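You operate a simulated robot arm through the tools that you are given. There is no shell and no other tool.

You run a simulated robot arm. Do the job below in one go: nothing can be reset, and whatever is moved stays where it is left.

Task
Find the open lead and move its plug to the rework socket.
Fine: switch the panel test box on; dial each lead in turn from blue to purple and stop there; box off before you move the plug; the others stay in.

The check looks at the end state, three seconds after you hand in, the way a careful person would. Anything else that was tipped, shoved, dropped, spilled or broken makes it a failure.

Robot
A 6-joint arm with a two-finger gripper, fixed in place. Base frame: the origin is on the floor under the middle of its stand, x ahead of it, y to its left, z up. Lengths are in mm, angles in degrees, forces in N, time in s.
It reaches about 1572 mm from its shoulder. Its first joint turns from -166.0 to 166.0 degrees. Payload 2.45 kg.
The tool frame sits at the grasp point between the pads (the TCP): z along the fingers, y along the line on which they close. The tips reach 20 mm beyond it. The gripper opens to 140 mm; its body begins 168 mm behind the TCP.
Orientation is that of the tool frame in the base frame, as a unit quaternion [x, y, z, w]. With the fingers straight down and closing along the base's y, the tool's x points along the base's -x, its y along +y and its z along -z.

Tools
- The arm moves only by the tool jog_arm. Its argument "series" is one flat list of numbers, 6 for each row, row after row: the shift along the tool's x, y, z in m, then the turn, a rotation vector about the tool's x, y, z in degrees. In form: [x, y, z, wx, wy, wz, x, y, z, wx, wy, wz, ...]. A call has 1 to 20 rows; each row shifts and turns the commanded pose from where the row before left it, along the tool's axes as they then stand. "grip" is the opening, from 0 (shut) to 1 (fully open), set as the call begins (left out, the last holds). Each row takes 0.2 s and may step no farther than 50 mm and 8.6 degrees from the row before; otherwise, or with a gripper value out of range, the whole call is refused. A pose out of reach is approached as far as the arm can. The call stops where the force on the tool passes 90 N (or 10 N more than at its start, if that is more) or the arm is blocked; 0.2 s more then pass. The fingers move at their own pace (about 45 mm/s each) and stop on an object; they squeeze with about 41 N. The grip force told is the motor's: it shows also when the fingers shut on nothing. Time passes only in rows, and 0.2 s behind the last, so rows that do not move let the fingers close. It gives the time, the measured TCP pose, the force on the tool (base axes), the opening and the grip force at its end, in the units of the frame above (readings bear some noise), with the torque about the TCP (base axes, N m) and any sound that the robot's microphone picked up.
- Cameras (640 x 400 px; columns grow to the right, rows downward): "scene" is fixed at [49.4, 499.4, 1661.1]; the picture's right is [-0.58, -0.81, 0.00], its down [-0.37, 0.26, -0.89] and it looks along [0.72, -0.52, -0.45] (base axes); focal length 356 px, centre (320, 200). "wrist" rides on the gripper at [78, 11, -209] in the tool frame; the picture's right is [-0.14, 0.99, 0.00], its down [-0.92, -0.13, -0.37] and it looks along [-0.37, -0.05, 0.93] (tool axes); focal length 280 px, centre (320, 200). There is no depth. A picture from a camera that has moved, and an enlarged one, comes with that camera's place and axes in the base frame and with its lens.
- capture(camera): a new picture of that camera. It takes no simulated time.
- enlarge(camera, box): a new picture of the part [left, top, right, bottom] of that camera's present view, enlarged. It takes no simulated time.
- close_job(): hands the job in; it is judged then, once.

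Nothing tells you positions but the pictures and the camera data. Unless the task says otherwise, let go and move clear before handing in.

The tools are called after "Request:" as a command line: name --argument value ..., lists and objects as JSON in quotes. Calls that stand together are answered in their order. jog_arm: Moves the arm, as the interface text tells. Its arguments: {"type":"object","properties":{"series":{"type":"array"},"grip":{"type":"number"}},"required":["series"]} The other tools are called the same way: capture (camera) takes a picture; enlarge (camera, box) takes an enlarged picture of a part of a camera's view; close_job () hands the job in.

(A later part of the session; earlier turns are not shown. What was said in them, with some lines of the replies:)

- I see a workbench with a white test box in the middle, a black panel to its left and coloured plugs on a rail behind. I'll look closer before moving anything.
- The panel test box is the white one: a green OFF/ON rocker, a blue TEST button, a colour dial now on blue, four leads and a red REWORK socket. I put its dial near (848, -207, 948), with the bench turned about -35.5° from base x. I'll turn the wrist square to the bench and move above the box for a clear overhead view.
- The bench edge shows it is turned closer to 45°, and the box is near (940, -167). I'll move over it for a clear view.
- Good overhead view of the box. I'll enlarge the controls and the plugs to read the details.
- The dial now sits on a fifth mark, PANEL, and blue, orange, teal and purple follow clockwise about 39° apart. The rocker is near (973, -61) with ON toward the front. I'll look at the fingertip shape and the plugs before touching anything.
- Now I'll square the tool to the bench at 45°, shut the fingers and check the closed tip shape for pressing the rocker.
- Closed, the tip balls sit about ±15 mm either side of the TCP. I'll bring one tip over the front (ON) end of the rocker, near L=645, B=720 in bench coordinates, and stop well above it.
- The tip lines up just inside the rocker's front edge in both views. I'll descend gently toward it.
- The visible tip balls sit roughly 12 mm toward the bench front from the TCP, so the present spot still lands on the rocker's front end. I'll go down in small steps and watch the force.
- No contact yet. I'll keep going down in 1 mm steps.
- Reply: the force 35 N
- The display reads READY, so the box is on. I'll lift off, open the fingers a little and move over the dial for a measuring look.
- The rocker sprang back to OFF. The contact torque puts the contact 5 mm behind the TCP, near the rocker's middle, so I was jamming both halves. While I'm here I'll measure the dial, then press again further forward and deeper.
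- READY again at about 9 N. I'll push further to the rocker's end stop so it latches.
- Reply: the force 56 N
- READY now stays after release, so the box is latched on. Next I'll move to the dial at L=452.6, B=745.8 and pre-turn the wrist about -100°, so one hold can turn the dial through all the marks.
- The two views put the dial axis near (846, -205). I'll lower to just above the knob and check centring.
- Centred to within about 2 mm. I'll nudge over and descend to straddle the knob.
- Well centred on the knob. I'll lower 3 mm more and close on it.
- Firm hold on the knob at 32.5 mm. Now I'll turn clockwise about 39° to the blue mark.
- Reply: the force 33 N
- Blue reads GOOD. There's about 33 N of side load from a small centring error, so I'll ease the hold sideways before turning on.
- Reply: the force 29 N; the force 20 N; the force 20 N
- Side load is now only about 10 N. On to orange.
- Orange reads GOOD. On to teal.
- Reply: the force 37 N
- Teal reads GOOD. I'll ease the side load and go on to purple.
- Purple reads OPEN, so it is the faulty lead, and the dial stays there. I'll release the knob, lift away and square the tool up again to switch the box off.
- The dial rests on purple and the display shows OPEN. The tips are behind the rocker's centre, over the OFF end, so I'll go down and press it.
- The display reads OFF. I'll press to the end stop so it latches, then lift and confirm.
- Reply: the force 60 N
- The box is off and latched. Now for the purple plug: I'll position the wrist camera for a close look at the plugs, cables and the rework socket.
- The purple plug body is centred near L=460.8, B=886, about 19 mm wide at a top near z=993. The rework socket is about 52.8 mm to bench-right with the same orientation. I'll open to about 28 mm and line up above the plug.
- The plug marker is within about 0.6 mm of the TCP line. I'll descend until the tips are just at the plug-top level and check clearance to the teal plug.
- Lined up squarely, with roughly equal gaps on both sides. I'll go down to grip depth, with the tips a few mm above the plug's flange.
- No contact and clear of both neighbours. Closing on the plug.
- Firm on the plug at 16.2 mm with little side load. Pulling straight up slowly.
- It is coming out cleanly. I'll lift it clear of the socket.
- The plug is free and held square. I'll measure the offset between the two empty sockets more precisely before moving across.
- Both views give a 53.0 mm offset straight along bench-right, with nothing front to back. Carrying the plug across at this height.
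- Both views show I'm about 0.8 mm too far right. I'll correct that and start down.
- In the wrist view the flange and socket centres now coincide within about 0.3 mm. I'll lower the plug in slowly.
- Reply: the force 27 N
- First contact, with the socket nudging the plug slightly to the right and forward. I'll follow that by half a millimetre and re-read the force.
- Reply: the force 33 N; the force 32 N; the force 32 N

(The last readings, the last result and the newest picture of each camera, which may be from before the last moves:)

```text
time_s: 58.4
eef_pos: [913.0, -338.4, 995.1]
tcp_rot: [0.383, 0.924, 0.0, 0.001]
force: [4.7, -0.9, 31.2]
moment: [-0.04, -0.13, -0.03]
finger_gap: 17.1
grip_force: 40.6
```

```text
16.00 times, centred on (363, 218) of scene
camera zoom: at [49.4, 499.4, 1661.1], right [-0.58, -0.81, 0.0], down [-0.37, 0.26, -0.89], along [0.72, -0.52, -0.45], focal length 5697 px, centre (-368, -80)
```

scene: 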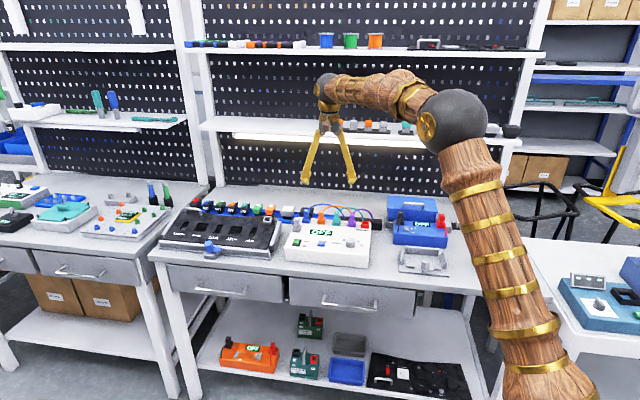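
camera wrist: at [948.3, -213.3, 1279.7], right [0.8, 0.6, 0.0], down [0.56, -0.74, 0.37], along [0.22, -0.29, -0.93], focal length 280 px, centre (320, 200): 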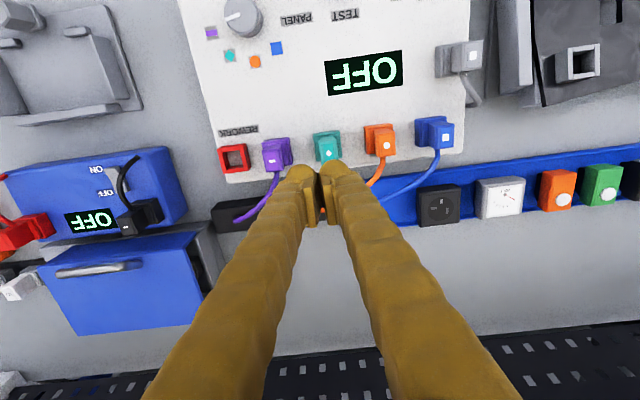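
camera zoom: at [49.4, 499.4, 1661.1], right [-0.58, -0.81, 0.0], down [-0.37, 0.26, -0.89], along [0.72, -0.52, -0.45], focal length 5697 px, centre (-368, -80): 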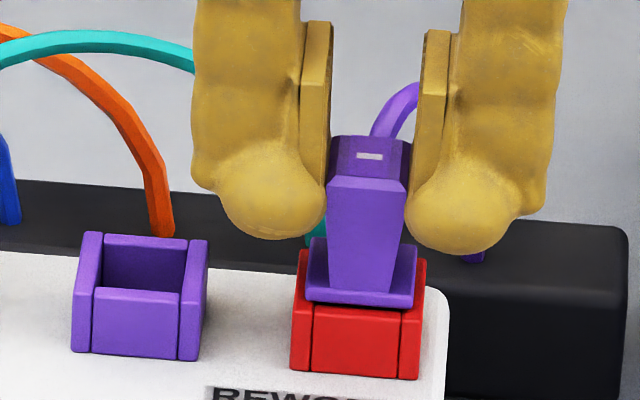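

The plug stopped descending and the fingers are just sliding down it, which suggests it is seated; it had slipped a little in the grip on the way out. I'll compare it with a fully seated neighbour.

Request:
enlarge --camera "scene" --box '[330, 208, 372, 232]'

Request:
enlarge --camera "wrist" --box '[280, 140, 360, 205]'

```text
15.24 times, centred on (351, 220) of scene
camera zoom: at [49.4, 499.4, 1661.1], right [-0.58, -0.81, 0.0], down [-0.37, 0.26, -0.89], along [0.72, -0.52, -0.45], focal length 5426 px, centre (-152, -105)
```

zoom: 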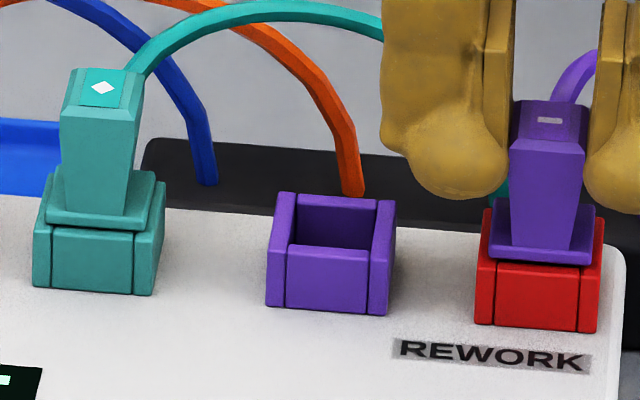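

```text
6.15 times, centred on (320, 172) of wrist
camera zoom: at [866.3, -275.3, 1203.1], right [0.8, 0.6, 0.0], down [0.56, -0.74, 0.37], along [0.23, -0.29, -0.93], focal length 1726 px, centre (320, 369)
```

zoom: 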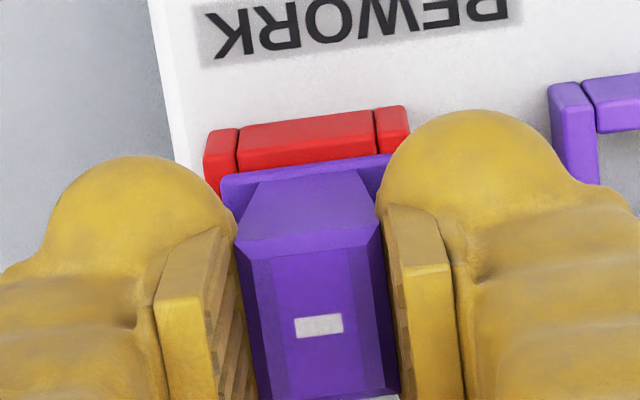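

Request:
enlarge --camera "scene" --box '[360, 215, 372, 228]'

Request:
enlarge --camera "scene" --box '[331, 212, 343, 225]'

```text
16.00 times, centred on (366, 222) of scene
camera zoom: at [49.4, 499.4, 1661.1], right [-0.58, -0.81, 0.0], down [-0.37, 0.26, -0.89], along [0.72, -0.52, -0.45], focal length 5697 px, centre (-416, -144)
```

zoom: 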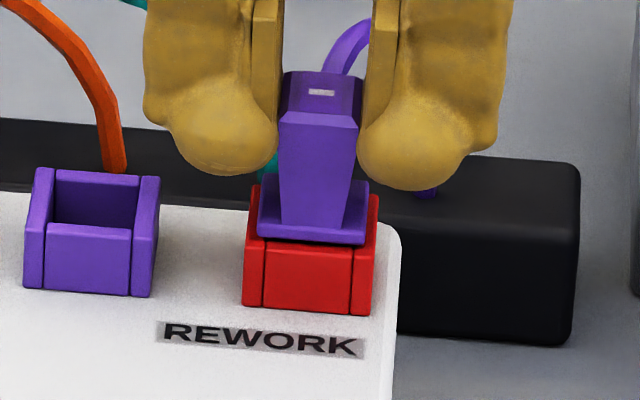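

```text
16.00 times, centred on (337, 218) of scene
camera zoom: at [49.4, 499.4, 1661.1], right [-0.58, -0.81, 0.0], down [-0.37, 0.26, -0.89], along [0.72, -0.52, -0.45], focal length 5697 px, centre (48, -96)
```

zoom: 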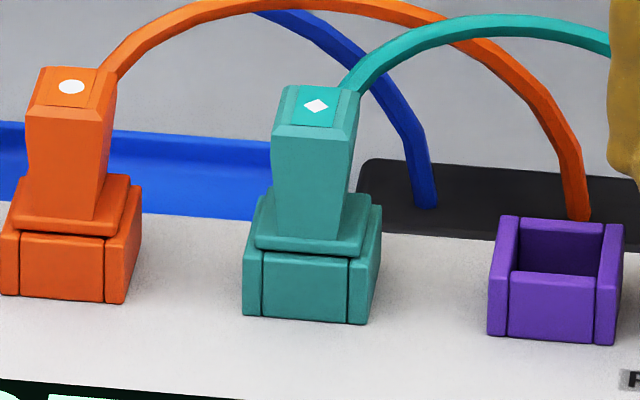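

The flange sits on the socket like its neighbours, within about half a millimetre. I'll open the fingers gently and lift straight off.

Request:
jog_arm --series '[0, 0, 0, 0, 0, 0, 0, 0, 0, 0, 0, 0, 0, 0, 0, 0, 0, 0]' --grip 0.2

Request:
enlarge --camera "scene" --box '[345, 205, 377, 230]'

Request:
enlarge --camera "wrist" --box '[220, 110, 420, 250]'

```text
time_s: 59.2
eef_pos: [913.7, -339.9, 994.5]
tcp_rot: [0.384, 0.923, 0.001, 0.002]
force: [-0.4, -0.2, 0.1]
moment: [0.0, 0.0, 0.01]
finger_gap: 28.1
grip_force: 0.1
```

```text
16.00 times, centred on (361, 218) of scene
camera zoom: at [49.4, 499.4, 1661.1], right [-0.58, -0.81, 0.0], down [-0.37, 0.26, -0.89], along [0.72, -0.52, -0.45], focal length 5697 px, centre (-336, -80)
```

zoom: 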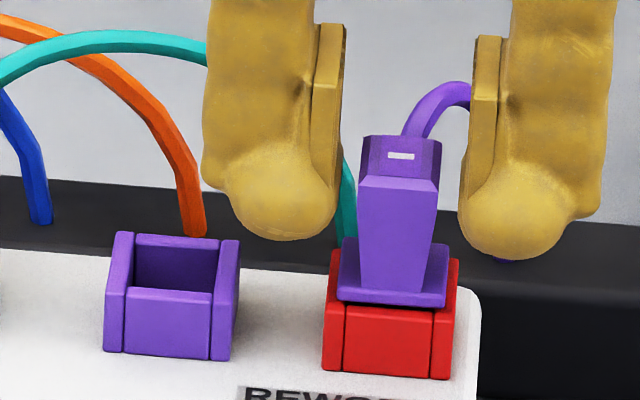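

```text
2.86 times, centred on (320, 180) of wrist
camera zoom: at [866.5, -275.4, 1202.4], right [0.8, 0.6, 0.0], down [0.56, -0.74, 0.37], along [0.22, -0.29, -0.93], focal length 801 px, centre (320, 257)
```

zoom: 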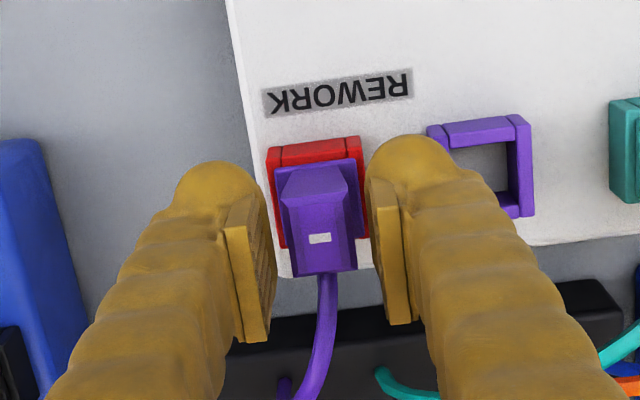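

The plug stands by itself in the rework socket. I'll lift away slowly, then check it.

Request:
jog_arm --series '[0, 0, -0.006, 0, 0, 0, 0, 0, -0.01, 0, 0, 0, 0, 0, -0.015, 0, 0, 0, 0, 0, -0.02, 0, 0, 0, 0, 0, -0.035, 0, 0, 0, 0, 0, -0.04, 0, 0, 0, 0.03, 0, 0, 0, 0, 0, 0.04, 0, 0, 0, 0, 0, 0.04, 0, 0, 0, 0, 0, 0, 0, 0, 0, 0, 0]'

Request:
enlarge --camera "scene" --box '[345, 205, 377, 230]'

Request:
enlarge --camera "scene" --box '[275, 190, 385, 260]'

Request:
capture --camera "wrist"

```text
time_s: 61.4
eef_pos: [835.7, -261.4, 1122.6]
tcp_rot: [0.383, 0.924, 0.001, 0.002]
force: [0.3, -0.3, 0.7]
moment: [0.0, 0.0, -0.01]
finger_gap: 27.7
grip_force: 0.0
```

```text
16.00 times, centred on (361, 218) of scene
camera zoom: at [49.4, 499.4, 1661.1], right [-0.58, -0.81, 0.0], down [-0.37, 0.26, -0.89], along [0.72, -0.52, -0.45], focal length 5697 px, centre (-336, -80)
```

zoom: 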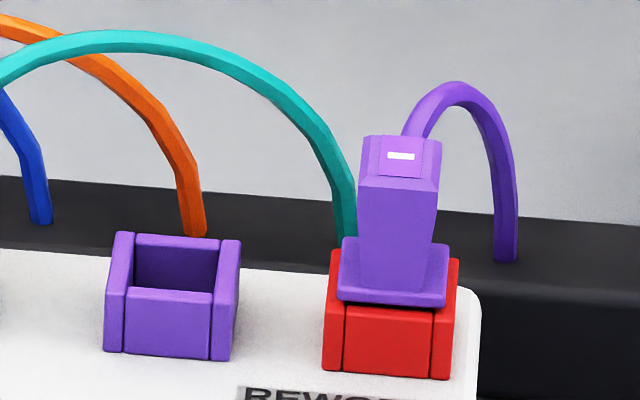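

```text
5.71 times, centred on (330, 225) of scene
camera zoom: at [49.4, 499.4, 1661.1], right [-0.58, -0.81, 0.0], down [-0.37, 0.26, -0.89], along [0.72, -0.52, -0.45], focal length 2035 px, centre (263, 57)
```

zoom: 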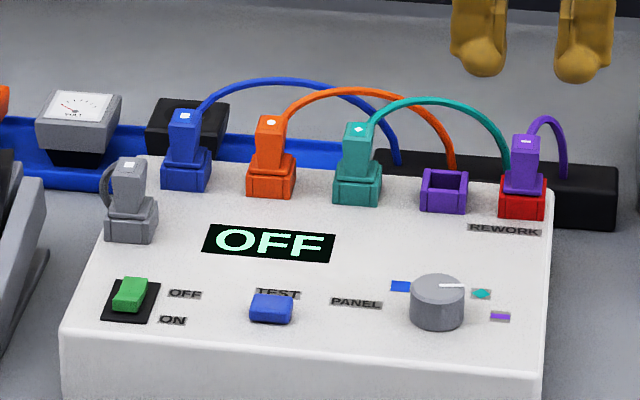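

```text
taken
camera wrist: at [787.5, -197.0, 1330.6], right [0.8, 0.6, 0.0], down [0.56, -0.74, 0.37], along [0.22, -0.29, -0.93], focal length 280 px, centre (320, 200)
```

wrist: 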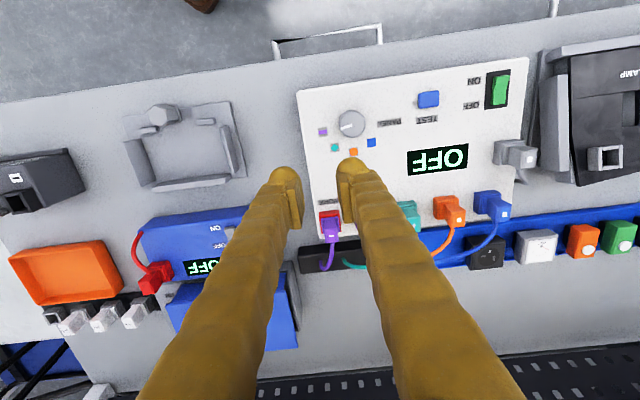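

The plug looks well placed, but I want to be sure it's fully down, so I'll compare its flange height with the teal plug at the same scale.

Request:
enlarge --camera "scene" --box '[332, 206, 372, 231]'

Request:
enlarge --camera "scene" --box '[310, 206, 350, 231]'

```text
16.00 times, centred on (352, 218) of scene
camera zoom: at [49.4, 499.4, 1661.1], right [-0.58, -0.81, 0.0], down [-0.37, 0.26, -0.89], along [0.72, -0.52, -0.45], focal length 5697 px, centre (-192, -96)
```

zoom: 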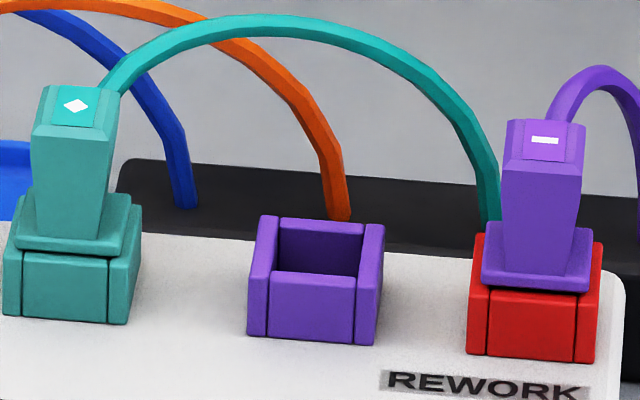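

```text
16.00 times, centred on (330, 218) of scene
camera zoom: at [49.4, 499.4, 1661.1], right [-0.58, -0.81, 0.0], down [-0.37, 0.26, -0.89], along [0.72, -0.52, -0.45], focal length 5697 px, centre (160, -96)
```

zoom: 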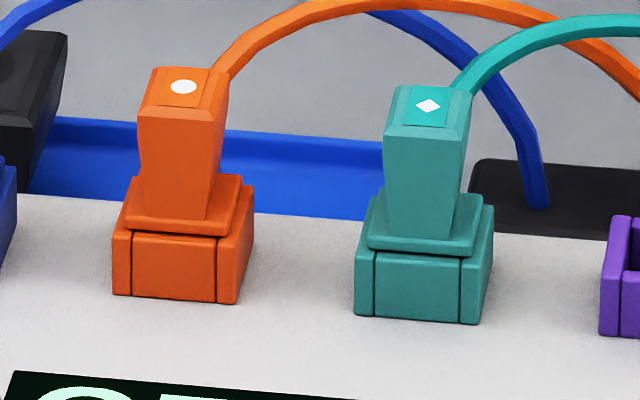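

At the same scale, the purple plug's flange and marker heights match the teal plug's, so it's fully seated. I'll back the arm further away and take a last look.

Request:
jog_arm --series '[0, 0, -0.04, 0, 0, 0, 0.02, 0, -0.04, 0, 0, 0, 0.04, 0, 0, 0, 0, 0, 0.04, 0, 0, 0, 0, 0, 0, 0, 0, 0, 0, 0]'

Request:
capture --camera "scene"

Request:
enlarge --camera "scene" --box '[275, 190, 385, 260]'

Request:
capture --camera "wrist"

```text
time_s: 62.6
eef_pos: [764.9, -189.3, 1198.4]
tcp_rot: [0.383, 0.924, 0.001, 0.001]
force: [0.2, 0.3, -0.1]
moment: [-0.01, 0.0, 0.02]
finger_gap: 27.8
grip_force: 0.1
```

```text
taken
```

scene: 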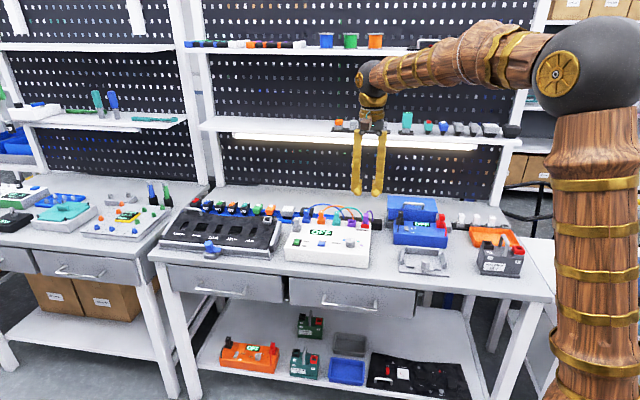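

```text
5.71 times, centred on (330, 225) of scene
camera zoom: at [49.4, 499.4, 1661.1], right [-0.58, -0.81, 0.0], down [-0.37, 0.26, -0.89], along [0.72, -0.52, -0.45], focal length 2035 px, centre (263, 57)
```

zoom: 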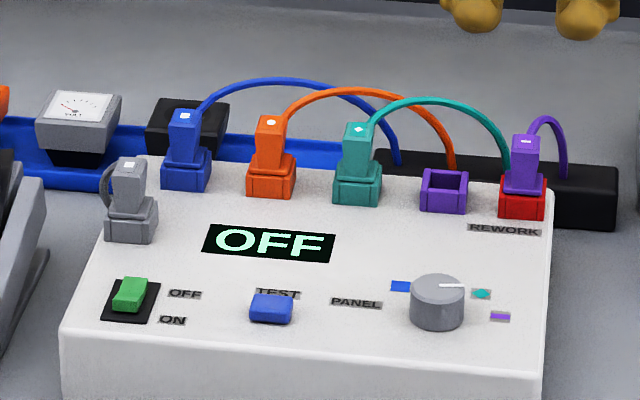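

```text
taken
camera wrist: at [718.3, -126.9, 1407.5], right [0.8, 0.6, 0.0], down [0.56, -0.74, 0.37], along [0.22, -0.29, -0.93], focal length 280 px, centre (320, 200)
```

wrist: 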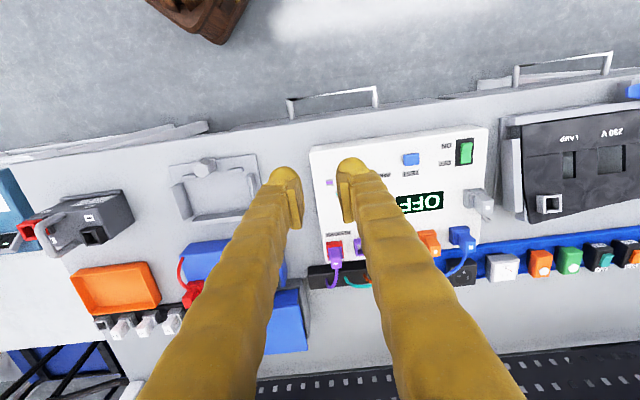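

The purple plug is seated in the rework socket, the box is off with the dial on purple, the other three plugs and the grey one are still in, and the arm is clear. Handing in.

Request:
close_job

```text
The job is handed in.
```

The purple lead was the open one, and its plug is now seated in the rework socket. I've handed the job in but haven't seen the result of the check.

- **Test:** with the box on, blue, orange and teal each read GOOD and purple read OPEN. The dial is still on purple.
- **Box on:** the rocker sprang back after my first press, so I pressed it again until it latched.
- **Box off:** I switched it off before touching the plug, and the display still reads OFF.
- **Plug:** it slipped a little in the grip while I pulled it out. In the rework socket its height matches the teal plug beside it.
- **Everything else:** the blue, orange, teal and grey plugs are still in. I saw nothing else moved, and the arm is clear of the box.
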